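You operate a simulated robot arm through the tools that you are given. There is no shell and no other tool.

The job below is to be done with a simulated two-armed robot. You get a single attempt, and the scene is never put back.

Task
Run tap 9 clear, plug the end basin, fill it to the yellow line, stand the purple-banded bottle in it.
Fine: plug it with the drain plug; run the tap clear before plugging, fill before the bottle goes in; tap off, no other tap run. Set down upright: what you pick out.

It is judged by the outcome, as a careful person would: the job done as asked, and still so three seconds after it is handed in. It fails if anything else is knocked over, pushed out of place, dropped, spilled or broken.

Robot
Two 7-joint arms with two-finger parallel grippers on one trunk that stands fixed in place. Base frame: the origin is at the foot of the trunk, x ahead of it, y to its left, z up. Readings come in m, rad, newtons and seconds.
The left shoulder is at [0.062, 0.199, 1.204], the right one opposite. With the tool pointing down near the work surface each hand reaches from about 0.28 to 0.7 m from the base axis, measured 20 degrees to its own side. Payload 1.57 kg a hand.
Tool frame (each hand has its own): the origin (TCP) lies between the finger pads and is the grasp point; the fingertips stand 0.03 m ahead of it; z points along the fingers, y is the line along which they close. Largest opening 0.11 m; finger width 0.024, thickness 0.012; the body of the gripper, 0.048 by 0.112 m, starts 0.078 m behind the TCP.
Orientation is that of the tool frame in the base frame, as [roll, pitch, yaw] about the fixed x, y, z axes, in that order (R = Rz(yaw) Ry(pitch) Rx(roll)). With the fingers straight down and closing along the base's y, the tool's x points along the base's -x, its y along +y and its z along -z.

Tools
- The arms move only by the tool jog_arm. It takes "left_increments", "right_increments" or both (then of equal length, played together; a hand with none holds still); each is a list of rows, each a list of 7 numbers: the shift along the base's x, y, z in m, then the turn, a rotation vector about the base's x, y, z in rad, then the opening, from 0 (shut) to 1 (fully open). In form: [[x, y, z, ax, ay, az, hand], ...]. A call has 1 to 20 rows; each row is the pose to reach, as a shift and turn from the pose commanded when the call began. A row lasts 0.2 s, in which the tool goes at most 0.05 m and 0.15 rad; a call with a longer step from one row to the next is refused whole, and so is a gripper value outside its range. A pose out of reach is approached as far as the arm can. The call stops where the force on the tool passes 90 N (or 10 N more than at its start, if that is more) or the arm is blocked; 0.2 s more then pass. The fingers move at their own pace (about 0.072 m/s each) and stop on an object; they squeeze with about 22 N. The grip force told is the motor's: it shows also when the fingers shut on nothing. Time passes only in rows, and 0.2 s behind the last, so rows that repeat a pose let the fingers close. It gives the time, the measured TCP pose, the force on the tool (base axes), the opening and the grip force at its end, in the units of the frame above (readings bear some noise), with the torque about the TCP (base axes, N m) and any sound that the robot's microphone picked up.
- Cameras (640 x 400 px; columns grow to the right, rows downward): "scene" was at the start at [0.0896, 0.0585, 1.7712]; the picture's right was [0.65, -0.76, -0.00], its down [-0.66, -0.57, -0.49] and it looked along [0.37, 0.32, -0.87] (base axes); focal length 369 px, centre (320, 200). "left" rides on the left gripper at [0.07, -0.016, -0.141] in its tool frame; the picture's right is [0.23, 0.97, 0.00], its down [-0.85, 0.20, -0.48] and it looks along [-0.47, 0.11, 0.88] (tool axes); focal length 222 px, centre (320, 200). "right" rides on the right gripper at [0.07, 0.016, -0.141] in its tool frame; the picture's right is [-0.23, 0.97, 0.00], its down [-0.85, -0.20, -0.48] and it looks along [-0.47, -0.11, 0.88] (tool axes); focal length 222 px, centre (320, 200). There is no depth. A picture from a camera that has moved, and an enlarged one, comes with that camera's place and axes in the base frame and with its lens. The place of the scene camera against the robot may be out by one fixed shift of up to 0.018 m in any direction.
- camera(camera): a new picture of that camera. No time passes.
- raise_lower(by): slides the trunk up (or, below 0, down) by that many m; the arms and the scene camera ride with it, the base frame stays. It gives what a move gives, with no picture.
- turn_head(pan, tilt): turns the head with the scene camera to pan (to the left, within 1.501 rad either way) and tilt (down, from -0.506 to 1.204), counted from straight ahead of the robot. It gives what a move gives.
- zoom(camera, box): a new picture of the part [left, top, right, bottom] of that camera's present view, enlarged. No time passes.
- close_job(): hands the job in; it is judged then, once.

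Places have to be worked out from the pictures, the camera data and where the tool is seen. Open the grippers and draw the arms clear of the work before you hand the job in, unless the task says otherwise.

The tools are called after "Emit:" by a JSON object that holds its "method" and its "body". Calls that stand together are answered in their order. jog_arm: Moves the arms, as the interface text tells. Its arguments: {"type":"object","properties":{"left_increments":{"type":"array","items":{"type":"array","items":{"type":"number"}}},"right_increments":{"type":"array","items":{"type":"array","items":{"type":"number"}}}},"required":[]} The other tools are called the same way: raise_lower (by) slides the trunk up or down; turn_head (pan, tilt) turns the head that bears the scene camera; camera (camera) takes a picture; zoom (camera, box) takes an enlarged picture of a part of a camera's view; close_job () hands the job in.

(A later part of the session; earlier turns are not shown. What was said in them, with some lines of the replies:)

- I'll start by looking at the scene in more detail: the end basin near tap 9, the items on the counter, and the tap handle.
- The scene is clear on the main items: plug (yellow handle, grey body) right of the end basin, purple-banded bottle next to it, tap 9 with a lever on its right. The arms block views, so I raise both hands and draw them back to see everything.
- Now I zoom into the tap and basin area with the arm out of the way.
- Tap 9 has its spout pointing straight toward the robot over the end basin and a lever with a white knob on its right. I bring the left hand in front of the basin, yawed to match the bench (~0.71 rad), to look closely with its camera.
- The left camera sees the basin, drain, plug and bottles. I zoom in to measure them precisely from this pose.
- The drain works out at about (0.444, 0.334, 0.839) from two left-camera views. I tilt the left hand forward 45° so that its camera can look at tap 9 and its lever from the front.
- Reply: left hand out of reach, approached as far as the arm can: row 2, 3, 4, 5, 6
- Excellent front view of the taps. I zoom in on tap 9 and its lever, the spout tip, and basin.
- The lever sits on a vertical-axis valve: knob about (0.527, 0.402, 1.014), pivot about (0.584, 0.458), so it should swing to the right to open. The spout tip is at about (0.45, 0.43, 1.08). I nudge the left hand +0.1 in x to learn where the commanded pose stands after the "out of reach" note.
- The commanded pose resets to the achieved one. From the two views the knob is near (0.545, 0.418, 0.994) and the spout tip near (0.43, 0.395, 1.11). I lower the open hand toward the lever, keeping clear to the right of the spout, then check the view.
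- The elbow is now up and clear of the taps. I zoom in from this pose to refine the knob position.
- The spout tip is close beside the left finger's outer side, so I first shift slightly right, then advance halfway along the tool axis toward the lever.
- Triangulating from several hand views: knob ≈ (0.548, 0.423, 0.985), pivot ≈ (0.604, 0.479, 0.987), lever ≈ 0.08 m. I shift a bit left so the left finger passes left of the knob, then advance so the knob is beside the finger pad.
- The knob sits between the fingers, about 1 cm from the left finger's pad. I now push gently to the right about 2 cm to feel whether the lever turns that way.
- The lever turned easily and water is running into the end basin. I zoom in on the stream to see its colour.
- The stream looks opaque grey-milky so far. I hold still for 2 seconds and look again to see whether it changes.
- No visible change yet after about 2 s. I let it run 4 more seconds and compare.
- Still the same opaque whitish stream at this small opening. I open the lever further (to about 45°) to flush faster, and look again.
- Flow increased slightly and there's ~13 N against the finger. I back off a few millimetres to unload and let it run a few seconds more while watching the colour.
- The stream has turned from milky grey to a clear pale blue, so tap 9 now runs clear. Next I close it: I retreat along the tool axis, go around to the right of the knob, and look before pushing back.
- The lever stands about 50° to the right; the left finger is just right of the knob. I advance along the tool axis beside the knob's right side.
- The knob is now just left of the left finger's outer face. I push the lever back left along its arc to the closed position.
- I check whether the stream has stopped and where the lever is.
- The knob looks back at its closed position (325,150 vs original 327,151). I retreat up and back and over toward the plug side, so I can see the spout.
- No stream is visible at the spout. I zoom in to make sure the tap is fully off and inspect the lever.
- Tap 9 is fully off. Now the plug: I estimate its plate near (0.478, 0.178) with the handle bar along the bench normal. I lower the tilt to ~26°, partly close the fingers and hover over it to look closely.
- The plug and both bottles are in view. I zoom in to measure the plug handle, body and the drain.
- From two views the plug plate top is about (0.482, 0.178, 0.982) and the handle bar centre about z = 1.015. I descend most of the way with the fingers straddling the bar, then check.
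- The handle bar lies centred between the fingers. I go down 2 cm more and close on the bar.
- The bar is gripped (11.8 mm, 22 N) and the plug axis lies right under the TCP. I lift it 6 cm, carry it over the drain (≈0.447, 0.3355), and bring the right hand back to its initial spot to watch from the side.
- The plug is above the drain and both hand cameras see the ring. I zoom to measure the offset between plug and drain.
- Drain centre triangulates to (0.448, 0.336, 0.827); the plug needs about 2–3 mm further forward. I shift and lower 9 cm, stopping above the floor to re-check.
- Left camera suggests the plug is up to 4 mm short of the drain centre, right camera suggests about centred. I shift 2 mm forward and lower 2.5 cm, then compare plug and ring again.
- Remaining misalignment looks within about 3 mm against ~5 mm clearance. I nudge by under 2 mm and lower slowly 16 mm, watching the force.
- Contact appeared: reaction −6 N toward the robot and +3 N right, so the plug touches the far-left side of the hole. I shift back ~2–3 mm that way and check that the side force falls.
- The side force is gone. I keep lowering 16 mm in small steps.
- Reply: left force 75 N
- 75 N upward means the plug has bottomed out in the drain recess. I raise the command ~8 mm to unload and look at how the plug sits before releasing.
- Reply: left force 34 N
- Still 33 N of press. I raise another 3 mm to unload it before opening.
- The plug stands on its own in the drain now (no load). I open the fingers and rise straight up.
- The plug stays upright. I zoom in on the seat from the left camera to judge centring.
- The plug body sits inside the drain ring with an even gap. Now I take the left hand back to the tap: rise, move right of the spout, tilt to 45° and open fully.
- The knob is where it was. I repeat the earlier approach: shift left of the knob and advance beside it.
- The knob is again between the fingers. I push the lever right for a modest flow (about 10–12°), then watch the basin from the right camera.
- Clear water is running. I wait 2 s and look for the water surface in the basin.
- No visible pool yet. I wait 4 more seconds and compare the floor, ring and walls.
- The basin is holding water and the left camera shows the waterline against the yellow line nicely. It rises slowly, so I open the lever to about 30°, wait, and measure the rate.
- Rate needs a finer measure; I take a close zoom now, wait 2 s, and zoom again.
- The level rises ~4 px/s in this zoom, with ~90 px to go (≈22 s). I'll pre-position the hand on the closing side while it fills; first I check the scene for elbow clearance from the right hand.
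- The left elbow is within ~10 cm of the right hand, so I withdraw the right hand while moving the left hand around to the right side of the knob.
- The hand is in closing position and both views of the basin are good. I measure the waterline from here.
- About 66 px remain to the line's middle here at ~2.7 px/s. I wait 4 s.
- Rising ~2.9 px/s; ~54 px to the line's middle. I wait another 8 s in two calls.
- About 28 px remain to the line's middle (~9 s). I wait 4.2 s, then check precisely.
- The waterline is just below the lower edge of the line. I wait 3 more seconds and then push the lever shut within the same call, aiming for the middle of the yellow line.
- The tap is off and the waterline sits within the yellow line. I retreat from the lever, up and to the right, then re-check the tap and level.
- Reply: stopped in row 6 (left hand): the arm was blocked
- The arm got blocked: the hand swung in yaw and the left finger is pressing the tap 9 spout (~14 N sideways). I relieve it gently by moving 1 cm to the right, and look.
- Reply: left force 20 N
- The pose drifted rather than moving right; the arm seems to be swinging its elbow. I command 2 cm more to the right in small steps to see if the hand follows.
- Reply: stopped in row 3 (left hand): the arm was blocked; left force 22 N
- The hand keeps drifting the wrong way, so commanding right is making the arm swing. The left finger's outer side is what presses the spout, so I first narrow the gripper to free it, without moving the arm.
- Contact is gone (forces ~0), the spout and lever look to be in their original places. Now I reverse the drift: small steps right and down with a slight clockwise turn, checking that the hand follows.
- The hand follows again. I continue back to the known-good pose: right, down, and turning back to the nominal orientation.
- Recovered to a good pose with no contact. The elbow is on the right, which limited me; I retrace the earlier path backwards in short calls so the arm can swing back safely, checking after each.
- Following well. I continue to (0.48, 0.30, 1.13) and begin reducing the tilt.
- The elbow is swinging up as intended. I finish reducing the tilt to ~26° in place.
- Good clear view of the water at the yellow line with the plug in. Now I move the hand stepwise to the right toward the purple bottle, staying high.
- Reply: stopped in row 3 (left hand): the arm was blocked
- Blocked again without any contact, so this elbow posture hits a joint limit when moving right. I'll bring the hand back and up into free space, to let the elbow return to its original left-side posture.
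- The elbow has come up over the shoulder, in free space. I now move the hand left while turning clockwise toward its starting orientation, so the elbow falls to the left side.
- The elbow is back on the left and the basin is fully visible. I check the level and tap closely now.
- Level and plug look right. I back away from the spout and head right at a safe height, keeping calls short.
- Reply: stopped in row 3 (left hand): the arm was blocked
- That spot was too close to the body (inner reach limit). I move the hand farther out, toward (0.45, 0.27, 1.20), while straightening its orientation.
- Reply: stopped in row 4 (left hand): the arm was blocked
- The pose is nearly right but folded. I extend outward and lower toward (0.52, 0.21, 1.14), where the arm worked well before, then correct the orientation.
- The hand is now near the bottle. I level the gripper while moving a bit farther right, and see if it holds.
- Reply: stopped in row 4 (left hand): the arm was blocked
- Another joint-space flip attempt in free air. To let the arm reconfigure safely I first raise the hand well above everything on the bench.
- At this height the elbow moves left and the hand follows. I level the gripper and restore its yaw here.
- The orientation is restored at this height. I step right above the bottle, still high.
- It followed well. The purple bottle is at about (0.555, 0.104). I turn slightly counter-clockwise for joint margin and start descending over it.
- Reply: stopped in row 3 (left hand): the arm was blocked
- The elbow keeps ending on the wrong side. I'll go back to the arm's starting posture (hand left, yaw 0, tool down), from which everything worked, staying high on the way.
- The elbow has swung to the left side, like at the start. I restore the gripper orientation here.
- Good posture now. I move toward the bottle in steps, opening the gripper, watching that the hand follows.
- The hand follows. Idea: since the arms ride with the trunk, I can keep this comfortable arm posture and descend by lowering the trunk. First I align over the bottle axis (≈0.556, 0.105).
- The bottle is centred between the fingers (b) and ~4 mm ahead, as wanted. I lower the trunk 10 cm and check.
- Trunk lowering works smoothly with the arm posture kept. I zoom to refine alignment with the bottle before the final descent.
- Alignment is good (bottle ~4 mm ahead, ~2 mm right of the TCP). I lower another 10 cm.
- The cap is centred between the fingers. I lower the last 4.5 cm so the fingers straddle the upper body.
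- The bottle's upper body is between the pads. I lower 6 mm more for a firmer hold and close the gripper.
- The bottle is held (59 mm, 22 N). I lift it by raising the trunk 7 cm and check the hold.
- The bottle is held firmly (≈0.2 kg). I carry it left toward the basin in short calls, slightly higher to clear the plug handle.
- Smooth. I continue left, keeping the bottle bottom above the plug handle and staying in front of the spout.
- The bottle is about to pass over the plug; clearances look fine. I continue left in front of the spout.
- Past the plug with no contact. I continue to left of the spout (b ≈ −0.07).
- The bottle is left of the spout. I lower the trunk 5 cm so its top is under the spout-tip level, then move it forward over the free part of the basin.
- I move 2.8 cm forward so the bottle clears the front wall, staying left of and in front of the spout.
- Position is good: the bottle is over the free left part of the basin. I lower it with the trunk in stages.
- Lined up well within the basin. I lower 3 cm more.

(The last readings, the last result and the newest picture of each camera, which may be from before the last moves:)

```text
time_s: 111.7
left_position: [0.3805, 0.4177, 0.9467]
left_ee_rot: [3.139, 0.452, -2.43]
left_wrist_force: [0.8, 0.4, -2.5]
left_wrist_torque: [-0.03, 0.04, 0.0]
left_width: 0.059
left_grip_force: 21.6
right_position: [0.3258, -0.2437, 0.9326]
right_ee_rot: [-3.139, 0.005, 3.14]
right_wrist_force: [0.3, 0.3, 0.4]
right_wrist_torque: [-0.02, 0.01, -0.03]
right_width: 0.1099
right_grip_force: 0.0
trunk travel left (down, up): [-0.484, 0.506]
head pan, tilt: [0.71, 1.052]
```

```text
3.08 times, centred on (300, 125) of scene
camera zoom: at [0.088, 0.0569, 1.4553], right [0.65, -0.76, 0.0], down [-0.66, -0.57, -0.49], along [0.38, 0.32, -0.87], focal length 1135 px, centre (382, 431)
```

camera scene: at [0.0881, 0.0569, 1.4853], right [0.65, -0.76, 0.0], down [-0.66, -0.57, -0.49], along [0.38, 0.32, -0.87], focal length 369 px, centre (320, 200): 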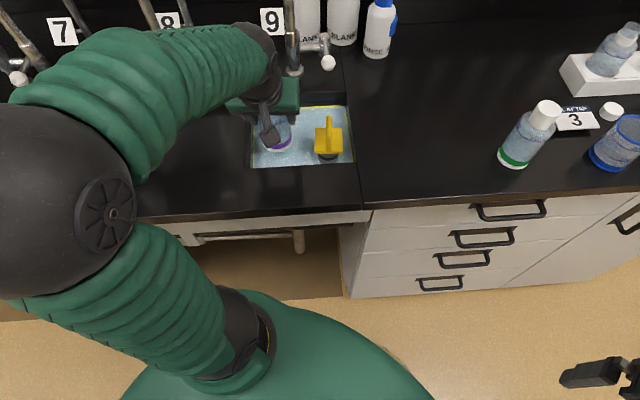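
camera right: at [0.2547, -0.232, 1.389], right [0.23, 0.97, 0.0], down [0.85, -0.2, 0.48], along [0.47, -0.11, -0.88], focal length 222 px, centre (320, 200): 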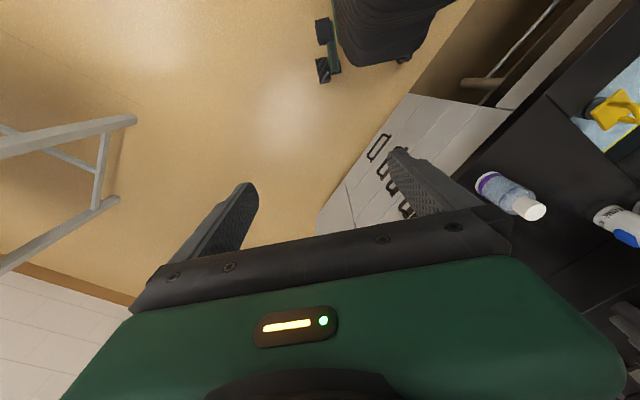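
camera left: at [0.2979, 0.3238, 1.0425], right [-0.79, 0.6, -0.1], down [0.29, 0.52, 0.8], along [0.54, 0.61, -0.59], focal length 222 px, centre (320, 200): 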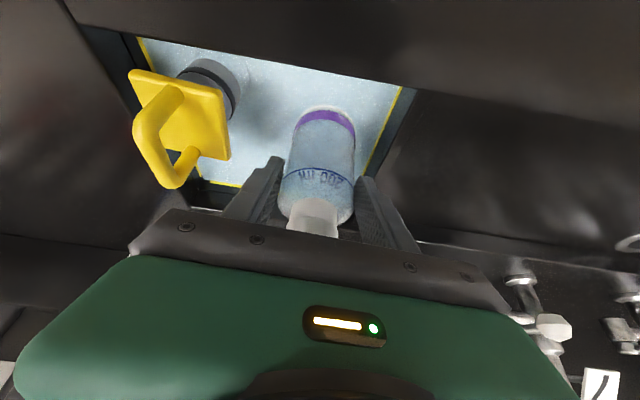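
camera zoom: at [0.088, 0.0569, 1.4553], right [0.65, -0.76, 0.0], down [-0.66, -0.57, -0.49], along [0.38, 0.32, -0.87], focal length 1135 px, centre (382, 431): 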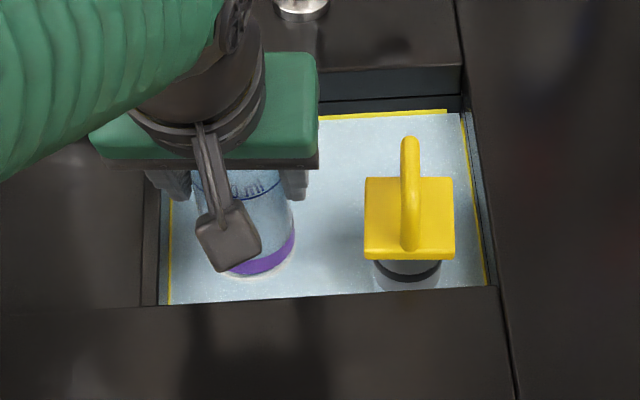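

The bottle's base is entering the water. I lower in small steps and watch the vertical force for touchdown.

Emit:
{"method": "raise_lower", "body": {"by": -0.012}}

Emit:
{"method": "raise_lower", "body": {"by": -0.006}}

Emit:
{"method": "zoom", "body": {"camera": "left", "box": [120, 20, 440, 240]}}

```text
time_s: 112.3
left_position: [0.3811, 0.4178, 0.9334]
left_ee_rot: [3.141, 0.453, -2.431]
left_wrist_force: [0.1, 0.1, -2.6]
left_wrist_torque: [-0.01, 0.01, -0.04]
left_width: 0.0592
left_grip_force: 22.1
right_position: [0.3251, -0.2452, 0.9219]
right_ee_rot: [-3.14, 0.006, -3.141]
right_wrist_force: [-0.3, -0.2, 0.3]
right_wrist_torque: [0.02, 0.0, -0.02]
right_width: 0.11
right_grip_force: 0.0
trunk travel left (down, up): [-0.472, 0.518]
head pan, tilt: [0.71, 1.052]
```

```text
time_s: 112.8
left_position: [0.3803, 0.4182, 0.9272]
left_ee_rot: [3.141, 0.449, -2.43]
left_wrist_force: [-0.4, 0.2, -3.3]
left_wrist_torque: [-0.02, 0.03, 0.01]
left_width: 0.0589
left_grip_force: 21.7
right_position: [0.3261, -0.2432, 0.9145]
right_ee_rot: [-3.138, 0.006, -3.141]
right_wrist_force: [0.4, -0.2, 0.7]
right_wrist_torque: [0.0, 0.02, 0.0]
right_width: 0.11
right_grip_force: 0.0
trunk travel left (down, up): [-0.466, 0.524]
head pan, tilt: [0.71, 1.052]
```

```text
1.82 times, centred on (280, 130) of left
camera zoom: at [0.298, 0.3238, 1.0244], right [-0.79, 0.6, -0.1], down [0.29, 0.52, 0.8], along [0.54, 0.61, -0.59], focal length 404 px, centre (393, 327)
```

zoom: 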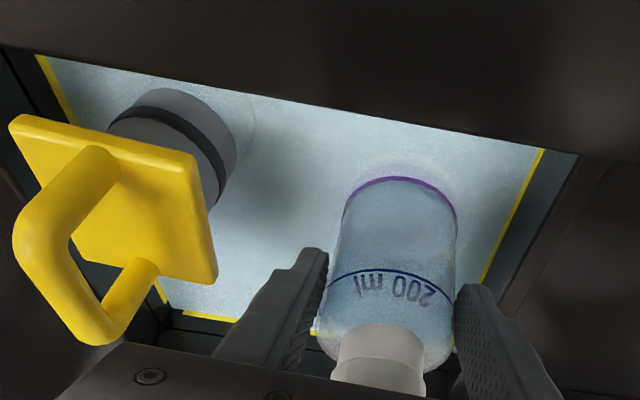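

No touchdown yet. I continue in 4 mm steps.

Emit:
{"method": "raise_lower", "body": {"by": -0.004}}

Emit:
{"method": "raise_lower", "body": {"by": -0.004}}

```text
time_s: 113.4
left_position: [0.3816, 0.4185, 0.9236]
left_ee_rot: [3.139, 0.452, -2.429]
left_wrist_force: [0.1, -0.5, -2.5]
left_wrist_torque: [-0.01, 0.05, 0.02]
left_width: 0.0591
left_grip_force: 22.3
right_position: [0.3254, -0.245, 0.9103]
right_ee_rot: [-3.138, 0.005, -3.14]
right_wrist_force: [0.0, 0.1, 0.5]
right_wrist_torque: [0.02, -0.04, 0.0]
right_width: 0.1102
right_grip_force: 0.1
trunk travel left (down, up): [-0.462, 0.528]
head pan, tilt: [0.71, 1.052]
```

```text
time_s: 113.9
left_position: [0.381, 0.4182, 0.9222]
left_ee_rot: [3.141, 0.456, -2.431]
left_wrist_force: [-0.2, 4.4, 13.6]
left_wrist_torque: [0.19, 0.08, -0.07]
left_width: 0.0593
left_grip_force: 21.1
right_position: [0.324, -0.2457, 0.9073]
right_ee_rot: [3.141, 0.007, 3.141]
right_wrist_force: [-0.5, 0.3, -0.8]
right_wrist_torque: [0.02, 0.0, 0.01]
right_width: 0.1102
right_grip_force: 0.1
trunk travel left (down, up): [-0.458, 0.532]
head pan, tilt: [0.71, 1.052]
```

Touchdown (fz +13.6 N). I ease up 2 mm to unload and look before opening.

Emit:
{"method": "raise_lower", "body": {"by": 0.002}}

Emit:
{"method": "zoom", "body": {"camera": "left", "box": [120, 20, 440, 240]}}

Emit:
{"method": "zoom", "body": {"camera": "scene", "box": [220, 40, 380, 170]}}

```text
time_s: 114.4
left_position: [0.3803, 0.4173, 0.9223]
left_ee_rot: [3.14, 0.452, -2.43]
left_wrist_force: [1.3, 1.2, 5.8]
left_wrist_torque: [0.17, -0.46, 0.04]
left_width: 0.0589
left_grip_force: 22.1
right_position: [0.3242, -0.2438, 0.9086]
right_ee_rot: [-3.14, 0.005, -3.14]
right_wrist_force: [-0.4, -0.2, 0.5]
right_wrist_torque: [0.04, 0.03, 0.02]
right_width: 0.1099
right_grip_force: 0.0
trunk travel left (down, up): [-0.46, 0.53]
head pan, tilt: [0.71, 1.052]
```

```text
1.82 times, centred on (280, 130) of left
camera zoom: at [0.2974, 0.3233, 1.0187], right [-0.79, 0.6, -0.1], down [0.29, 0.52, 0.8], along [0.54, 0.61, -0.59], focal length 404 px, centre (393, 327)
```

zoom: 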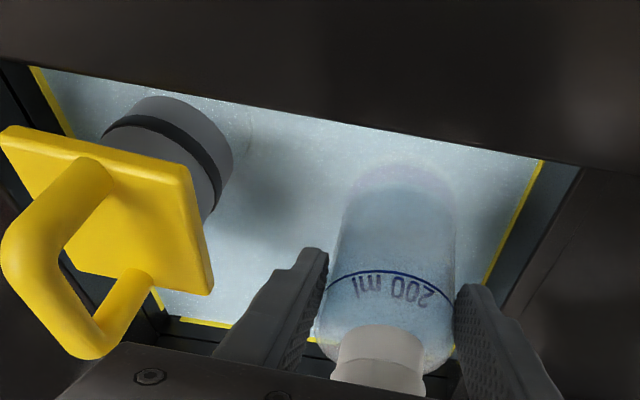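

```text
3.08 times, centred on (300, 105) of scene
camera zoom: at [0.0873, 0.0564, 1.4313], right [0.65, -0.76, 0.0], down [-0.66, -0.57, -0.5], along [0.38, 0.32, -0.87], focal length 1135 px, centre (382, 492)
```

zoom: 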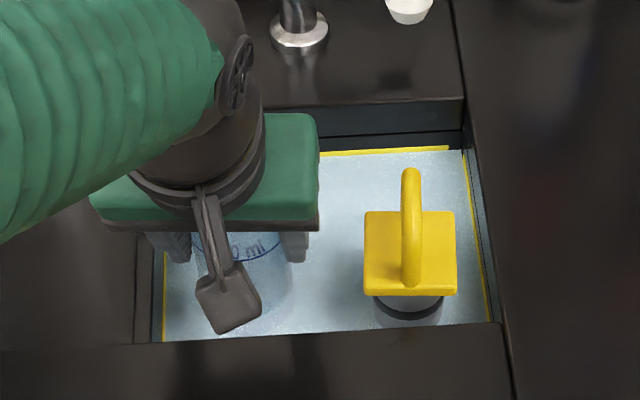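

The bottle rests on the basin floor, upright. I open the fingers just ~6 mm per side (the left wall is near), keeping the arm still.

Emit:
{"method": "raise_lower", "body": {"by": 0.001}}

Emit:
{"method": "jog_arm", "body": {"left_increments": [[0, 0, 0, 0, 0, 0, 0.52], [0, 0, 0, 0, 0, 0, 0.56], [0, 0, 0, 0, 0, 0, 0.6], [0, 0, 0, 0, 0, 0, 0.64], [0, 0, 0, 0, 0, 0, 0.64]]}}

Emit:
{"method": "zoom", "body": {"camera": "left", "box": [120, 20, 440, 240]}}

```text
time_s: 114.9
left_position: [0.3793, 0.4174, 0.9221]
left_ee_rot: [3.139, 0.45, -2.43]
left_wrist_force: [-0.1, 0.1, -1.0]
left_wrist_torque: [-0.07, -0.09, -0.05]
left_width: 0.0592
left_grip_force: 22.4
right_position: [0.325, -0.2453, 0.9101]
right_ee_rot: [-3.14, 0.005, 3.141]
right_wrist_force: [-0.3, 0.6, -0.4]
right_wrist_torque: [0.01, 0.03, -0.01]
right_width: 0.1101
right_grip_force: 0.2
trunk travel left (down, up): [-0.461, 0.529]
head pan, tilt: [0.71, 1.052]
```

```text
time_s: 116.1
left_position: [0.3803, 0.4165, 0.9233]
left_ee_rot: [3.141, 0.453, -2.43]
left_wrist_force: [0.7, -0.3, 0.1]
left_wrist_torque: [0.0, 0.05, 0.02]
left_width: 0.0702
left_grip_force: 0.0
right_position: [0.3253, -0.2455, 0.9118]
right_ee_rot: [-3.14, 0.007, 3.141]
right_wrist_force: [0.0, -0.3, 0.2]
right_wrist_torque: [0.01, -0.02, 0.0]
right_width: 0.11
right_grip_force: 0.1
trunk travel left (down, up): [-0.461, 0.529]
head pan, tilt: [0.71, 1.052]
```

```text
1.82 times, centred on (280, 130) of left
camera zoom: at [0.2978, 0.3235, 1.0196], right [-0.79, 0.6, -0.1], down [0.29, 0.52, 0.8], along [0.54, 0.61, -0.59], focal length 404 px, centre (393, 327)
```

zoom: 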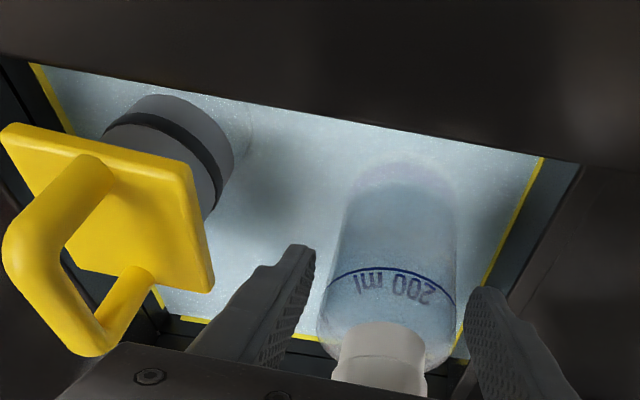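

The bottle stands free. I raise the hand straight up with the trunk.

Emit:
{"method": "raise_lower", "body": {"by": 0.05}}

Emit:
{"method": "camera", "body": {"camera": "left"}}

Emit:
{"method": "raise_lower", "body": {"by": 0.08}}

Emit:
{"method": "camera", "body": {"camera": "left"}}

Emit:
{"method": "camera", "body": {"camera": "scene"}}

```text
time_s: 117.0
left_position: [0.3819, 0.4176, 0.973]
left_ee_rot: [-3.141, 0.452, -2.428]
left_wrist_force: [-0.8, -0.5, -0.7]
left_wrist_torque: [-0.02, -0.05, -0.01]
left_width: 0.0704
left_grip_force: 0.0
right_position: [0.3252, -0.2449, 0.9605]
right_ee_rot: [-3.139, 0.005, 3.141]
right_wrist_force: [-0.3, -0.1, 1.1]
right_wrist_torque: [-0.01, -0.02, -0.01]
right_width: 0.1098
right_grip_force: 0.0
trunk travel left (down, up): [-0.511, 0.479]
head pan, tilt: [0.71, 1.052]
```

```text
taken
camera left: at [0.2979, 0.3235, 1.0696], right [-0.79, 0.6, -0.1], down [0.29, 0.52, 0.8], along [0.54, 0.61, -0.59], focal length 222 px, centre (320, 200)
```

left: 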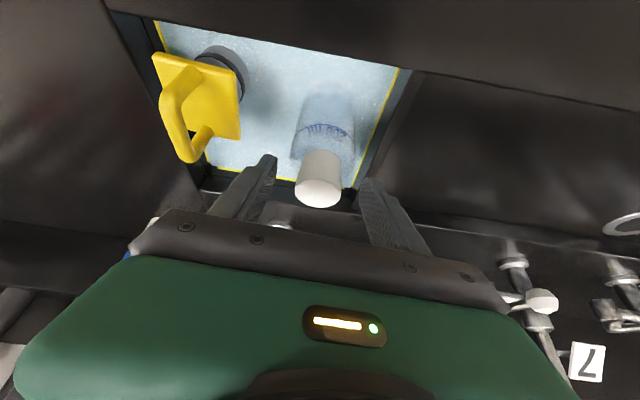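

```text
time_s: 118.2
left_position: [0.381, 0.4178, 1.0518]
left_ee_rot: [3.14, 0.451, -2.431]
left_wrist_force: [-0.7, -0.3, 0.9]
left_wrist_torque: [0.05, 0.01, 0.03]
left_width: 0.0704
left_grip_force: 0.2
right_position: [0.3245, -0.2446, 1.0404]
right_ee_rot: [-3.141, 0.006, 3.141]
right_wrist_force: [0.4, 0.4, -0.1]
right_wrist_torque: [-0.02, 0.05, 0.0]
right_width: 0.1099
right_grip_force: 0.1
trunk travel left (down, up): [-0.591, 0.399]
head pan, tilt: [0.71, 1.052]
```

```text
taken
camera left: at [0.298, 0.3235, 1.1496], right [-0.79, 0.6, -0.1], down [0.29, 0.52, 0.8], along [0.54, 0.61, -0.59], focal length 222 px, centre (320, 200)
```

left: 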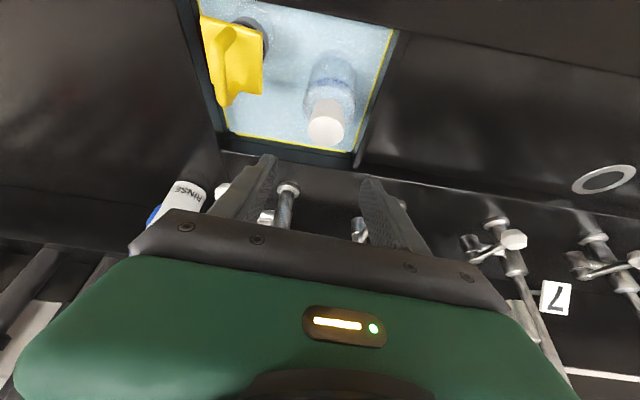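

```text
taken
camera scene: at [0.088, 0.0565, 1.5623], right [0.65, -0.76, 0.0], down [-0.66, -0.57, -0.49], along [0.38, 0.32, -0.87], focal length 369 px, centre (320, 200)
```

scene: 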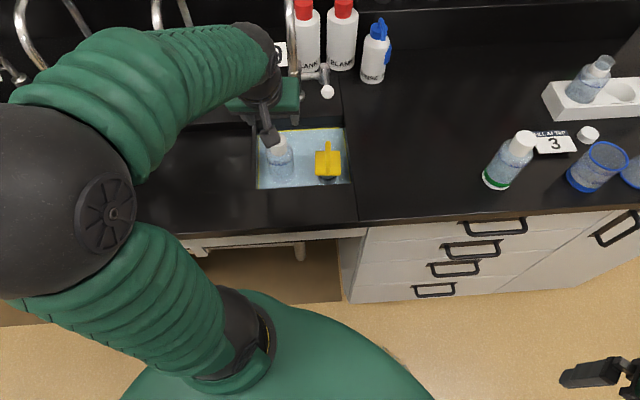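

The bottle stands upright in the water. I back away from the spout by 3 cm, then raise the trunk further.

Emit:
{"method": "jog_arm", "body": {"left_increments": [[-0.0114, -0.0098, 0, 0, 0, 0, 0.64], [-0.0228, -0.0196, 0, 0, 0, 0, 0.64]]}}

Emit:
{"method": "raise_lower", "body": {"by": 0.1}}

Emit:
{"method": "camera", "body": {"camera": "scene"}}

Emit:
{"method": "camera", "body": {"camera": "left"}}

```text
time_s: 118.8
left_position: [0.3572, 0.3971, 1.0528]
left_ee_rot: [3.139, 0.451, -2.429]
left_wrist_force: [1.4, -0.6, -0.4]
left_wrist_torque: [-0.01, -0.03, 0.02]
left_width: 0.0704
left_grip_force: 0.0
right_position: [0.3236, -0.2458, 1.0401]
right_ee_rot: [3.141, 0.007, 3.141]
right_wrist_force: [-0.4, 0.0, 0.1]
right_wrist_torque: [-0.01, -0.04, 0.02]
right_width: 0.1101
right_grip_force: 0.1
trunk travel left (down, up): [-0.591, 0.399]
head pan, tilt: [0.71, 1.052]
```

```text
time_s: 120.2
left_position: [0.358, 0.3982, 1.1531]
left_ee_rot: [3.141, 0.451, -2.43]
left_wrist_force: [-0.6, -0.3, -1.0]
left_wrist_torque: [0.02, -0.04, -0.01]
left_width: 0.0701
left_grip_force: 0.0
right_position: [0.3257, -0.245, 1.1406]
right_ee_rot: [-3.14, 0.004, 3.14]
right_wrist_force: [0.1, 0.9, -1.1]
right_wrist_torque: [-0.07, -0.01, 0.01]
right_width: 0.1102
right_grip_force: 0.0
trunk travel left (down, up): [-0.691, 0.299]
head pan, tilt: [0.71, 1.052]
```

```text
taken
camera scene: at [0.088, 0.0565, 1.6623], right [0.65, -0.76, 0.0], down [-0.66, -0.57, -0.49], along [0.38, 0.32, -0.87], focal length 369 px, centre (320, 200)
```

scene: 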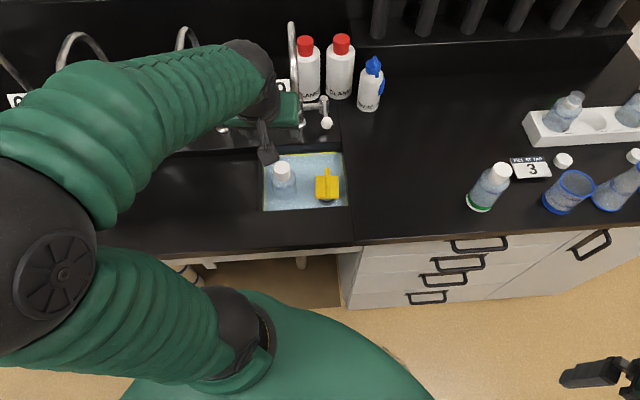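

```text
taken
camera left: at [0.2745, 0.3041, 1.2492], right [-0.79, 0.6, -0.1], down [0.29, 0.52, 0.8], along [0.54, 0.61, -0.59], focal length 222 px, centre (320, 200)
```

left: 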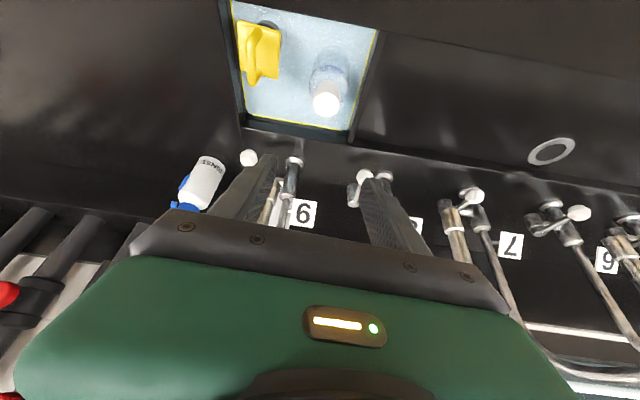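

Everything is in place. I raise the trunk back to its original height, then draw the left hand back and open it.

Emit:
{"method": "raise_lower", "body": {"by": 0.1}}

Emit:
{"method": "jog_arm", "body": {"left_increments": [[-0.02, 0.008, 0.01, 0, 0, -0.08, 0.8], [-0.04, 0.018, 0.02, 0, 0, -0.18, 1], [-0.06, 0.028, 0.03, 0, 0, -0.28, 1]]}}

Emit:
{"method": "camera", "body": {"camera": "scene"}}

Emit:
{"method": "zoom", "body": {"camera": "scene", "box": [250, 120, 370, 240]}}

```text
time_s: 121.5
left_position: [0.3573, 0.399, 1.2515]
left_ee_rot: [3.139, 0.452, -2.43]
left_wrist_force: [0.2, -0.5, 0.2]
left_wrist_torque: [0.01, -0.01, 0.0]
left_width: 0.07
left_grip_force: 0.0
right_position: [0.3255, -0.2456, 1.2387]
right_ee_rot: [-3.141, 0.004, 3.141]
right_wrist_force: [0.4, -0.2, -0.1]
right_wrist_torque: [-0.01, -0.03, 0.01]
right_width: 0.11
right_grip_force: 0.0
trunk travel left (down, up): [-0.791, 0.199]
head pan, tilt: [0.71, 1.052]
```

```text
time_s: 122.3
left_position: [0.3008, 0.4266, 1.2797]
left_ee_rot: [3.139, 0.452, -2.711]
left_wrist_force: [-0.4, -0.1, 0.7]
left_wrist_torque: [0.02, -0.03, 0.03]
left_width: 0.11
left_grip_force: 0.0
left hand out of reach, approached as far as the arm can: row 3
right_position: [0.3267, -0.2455, 1.2391]
right_ee_rot: [-3.141, 0.005, -3.14]
right_wrist_force: [-0.2, 0.0, 0.1]
right_wrist_torque: [0.05, 0.0, 0.01]
right_width: 0.1099
right_grip_force: 0.0
trunk travel left (down, up): [-0.791, 0.199]
head pan, tilt: [0.71, 1.052]
```

```text
taken
camera scene: at [0.0896, 0.0542, 1.7623], right [0.65, -0.76, 0.0], down [-0.66, -0.57, -0.49], along [0.37, 0.32, -0.87], focal length 369 px, centre (320, 200)
```

scene: 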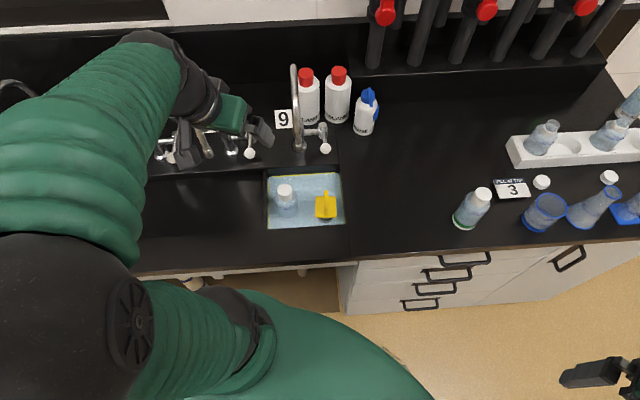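

```text
3.33 times, centred on (310, 180) of scene
camera zoom: at [0.0896, 0.0542, 1.7623], right [0.65, -0.76, 0.0], down [-0.66, -0.57, -0.49], along [0.37, 0.32, -0.87], focal length 1229 px, centre (353, 267)
```

zoom: 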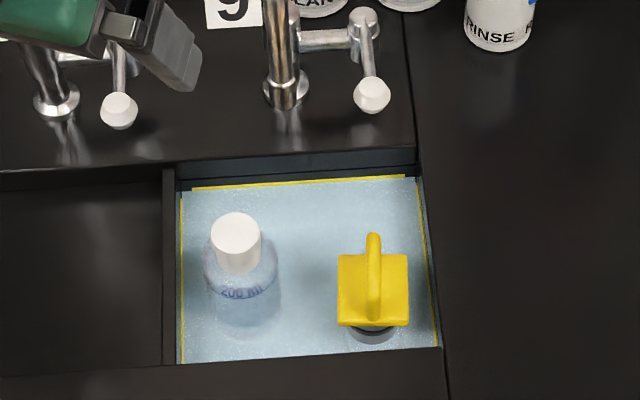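

The bottle stands upright in the filled basin, tap off, plug in. I zoom closely to verify the level at the line and the surroundings.

Emit:
{"method": "zoom", "body": {"camera": "scene", "box": [262, 160, 352, 235]}}

Emit:
{"method": "zoom", "body": {"camera": "scene", "box": [360, 90, 640, 260]}}

Emit:
{"method": "camera", "body": {"camera": "left"}}

Emit:
{"method": "zoom", "body": {"camera": "scene", "box": [180, 50, 400, 180]}}

```text
5.33 times, centred on (307, 198) of scene
camera zoom: at [0.0896, 0.0542, 1.7623], right [0.65, -0.76, 0.0], down [-0.66, -0.57, -0.49], along [0.37, 0.32, -0.87], focal length 1967 px, centre (389, 213)
```

zoom: 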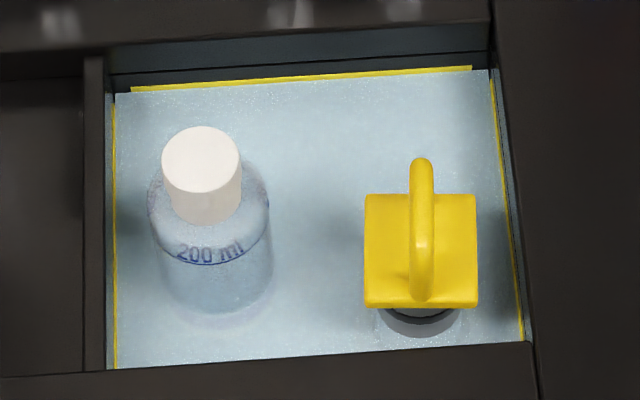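

```text
2.29 times, centred on (500, 175) of scene
camera zoom: at [0.0896, 0.0542, 1.7623], right [0.65, -0.76, 0.0], down [-0.66, -0.57, -0.49], along [0.37, 0.32, -0.87], focal length 843 px, centre (-91, 257)
```

zoom: 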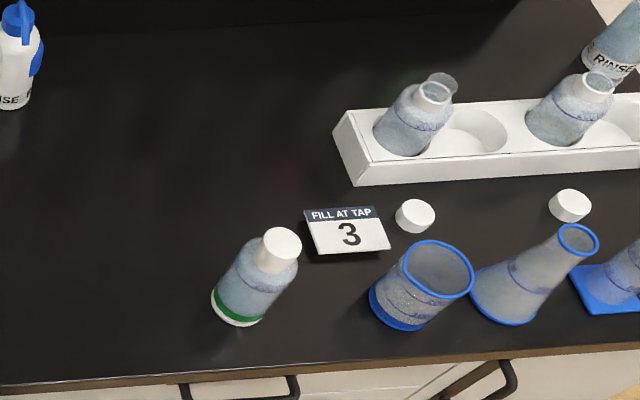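

```text
taken
camera left: at [0.1949, 0.358, 1.3763], right [-0.59, 0.8, -0.1], down [0.43, 0.41, 0.8], along [0.68, 0.44, -0.59], focal length 222 px, centre (320, 200)
```

left: 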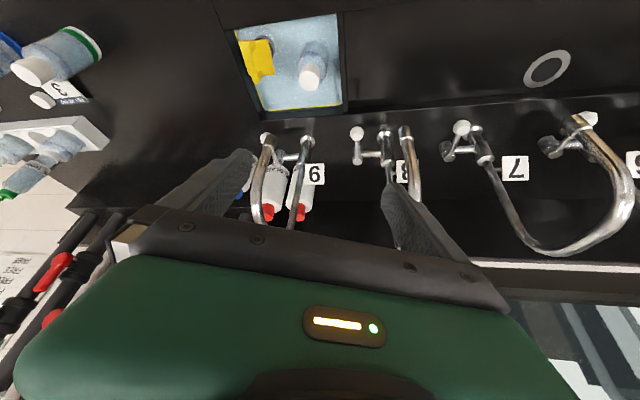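

```text
2.91 times, centred on (290, 115) of scene
camera zoom: at [0.0896, 0.0542, 1.7623], right [0.65, -0.76, 0.0], down [-0.66, -0.57, -0.49], along [0.37, 0.32, -0.87], focal length 1073 px, centre (407, 447)
```

zoom: 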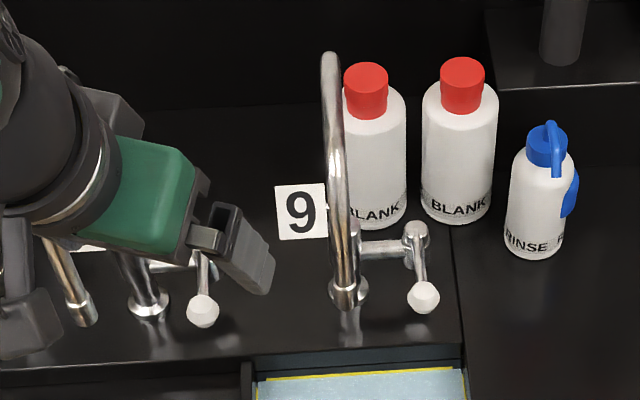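

All objects are in their places, level is on the line. I draw the left arm further back to a tool-down rest posture similar to its start.

Emit:
{"method": "jog_arm", "body": {"left_increments": [[-0.012, 0.004, 0.005, -0.0195, 0.089, -0.0846, 1], [-0.026, 0.009, 0.01, -0.0389, 0.178, -0.1693, 1], [-0.04, 0.014, 0.01, -0.0584, 0.267, -0.2539, 1]]}}

Emit:
{"method": "camera", "body": {"camera": "scene"}}

```text
time_s: 123.1
left_position: [0.2595, 0.4419, 1.2889]
left_ee_rot: [3.118, 0.177, -2.971]
left_wrist_force: [0.7, -0.2, -0.1]
left_wrist_torque: [-0.02, -0.02, 0.02]
left_width: 0.1102
left_grip_force: 0.0
right_position: [0.3259, -0.2439, 1.2409]
right_ee_rot: [-3.139, 0.006, -3.14]
right_wrist_force: [-0.3, -0.3, 0.0]
right_wrist_torque: [0.01, -0.02, -0.01]
right_width: 0.1099
right_grip_force: 0.1
trunk travel left (down, up): [-0.791, 0.199]
head pan, tilt: [0.71, 1.052]
```

```text
taken
camera scene: at [0.0884, 0.0578, 1.7623], right [0.65, -0.76, 0.0], down [-0.66, -0.57, -0.49], along [0.38, 0.32, -0.87], focal length 369 px, centre (320, 200)
```

scene: 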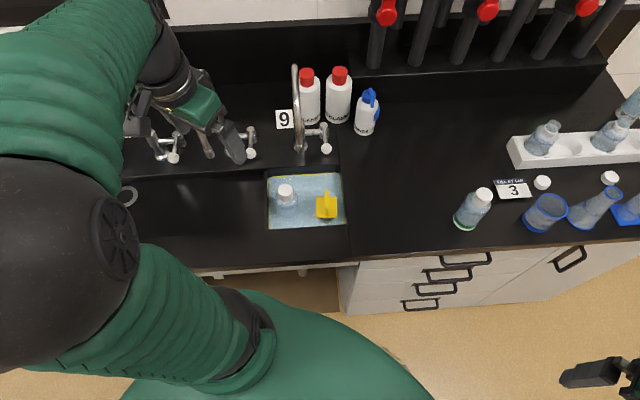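

The arm is clear of the basin. I pull back a little more, hold for 2 s, and take a final look.

Emit:
{"method": "jog_arm", "body": {"left_increments": [[-0.012, 0.004, 0.003, -0.01, 0.06, -0.06, 1], [-0.025, 0.009, 0.005, -0.02, 0.12, -0.12, 1], [-0.025, 0.009, 0.005, -0.02, 0.12, -0.12, 1], [-0.025, 0.009, 0.005, -0.02, 0.12, -0.12, 1], [-0.025, 0.009, 0.005, -0.02, 0.12, -0.12, 1], [-0.025, 0.009, 0.005, -0.02, 0.12, -0.12, 1], [-0.025, 0.009, 0.005, -0.02, 0.12, -0.12, 1], [-0.025, 0.009, 0.005, -0.02, 0.12, -0.12, 1], [-0.025, 0.009, 0.005, -0.02, 0.12, -0.12, 1], [-0.025, 0.009, 0.005, -0.02, 0.12, -0.12, 1], [-0.025, 0.009, 0.005, -0.02, 0.12, -0.12, 1]]}}

Emit:
{"method": "camera", "body": {"camera": "scene"}}

Emit:
{"method": "zoom", "body": {"camera": "scene", "box": [262, 160, 352, 235]}}

Emit:
{"method": "zoom", "body": {"camera": "left", "box": [160, 0, 480, 200]}}

```text
time_s: 125.5
left_position: [0.2351, 0.4498, 1.2937]
left_ee_rot: [3.123, 0.06, -3.091]
left_wrist_force: [1.2, 0.1, -0.2]
left_wrist_torque: [-0.03, 0.01, -0.04]
left_width: 0.11
left_grip_force: 0.0
right_position: [0.3249, -0.2447, 1.2402]
right_ee_rot: [-3.139, 0.005, -3.141]
right_wrist_force: [-0.1, 0.1, 0.2]
right_wrist_torque: [0.0, 0.0, 0.02]
right_width: 0.1099
right_grip_force: 0.2
trunk travel left (down, up): [-0.791, 0.199]
head pan, tilt: [0.71, 1.052]
```

```text
taken
camera scene: at [0.0878, 0.0569, 1.7624], right [0.65, -0.76, 0.0], down [-0.66, -0.57, -0.49], along [0.38, 0.32, -0.87], focal length 369 px, centre (320, 200)
```

scene: 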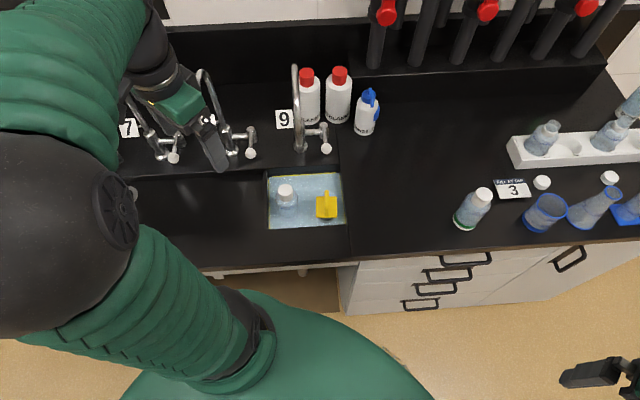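

```text
5.33 times, centred on (307, 198) of scene
camera zoom: at [0.0878, 0.0569, 1.7624], right [0.65, -0.76, 0.0], down [-0.66, -0.57, -0.49], along [0.38, 0.32, -0.87], focal length 1967 px, centre (389, 213)
```

zoom: 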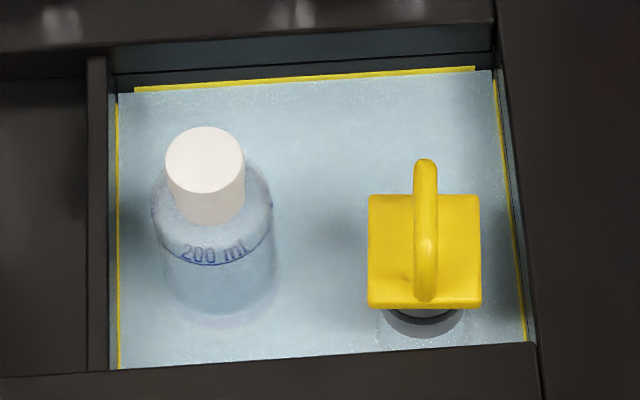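

```text
2.00 times, centred on (320, 100) of left
camera zoom: at [0.1583, 0.4276, 1.4315], right [-0.28, 0.96, 0.0], down [0.81, 0.23, 0.53], along [0.51, 0.15, -0.85], focal length 444 px, centre (320, 400)
```

zoom: 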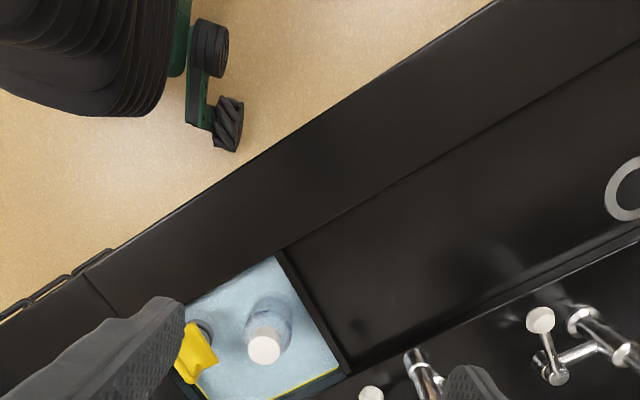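

The water has held steady at the yellow line. The plug is seated, the purple-banded bottle stands upright in the water and tap 9 is off. Nothing else has been disturbed, and both hands are open and clear, so I hand the job in.

Emit:
{"method": "close_job", "body": {}}

```text
The job is handed in.
```

The job is done and handed in. I ran tap 9 until the water turned from milky to clear, then shut it off. I then set the drain plug in the end basin, filled the basin to the yellow line and turned the tap off. Last, I stood the purple-banded bottle upright in the water.

In the last pictures the water sat within the thickness of the yellow line and was not dropping. The plug was seated, and no other tap had been run.

While I was backing off after the fill, the left arm swung and one finger pressed against the tap 9 spout with about 14–20 N. I freed it straight away. In the pictures afterwards the spout and lever were where they had been before, and nothing was spilled or knocked over.

Both grippers are open and the arms are clear of the basin.
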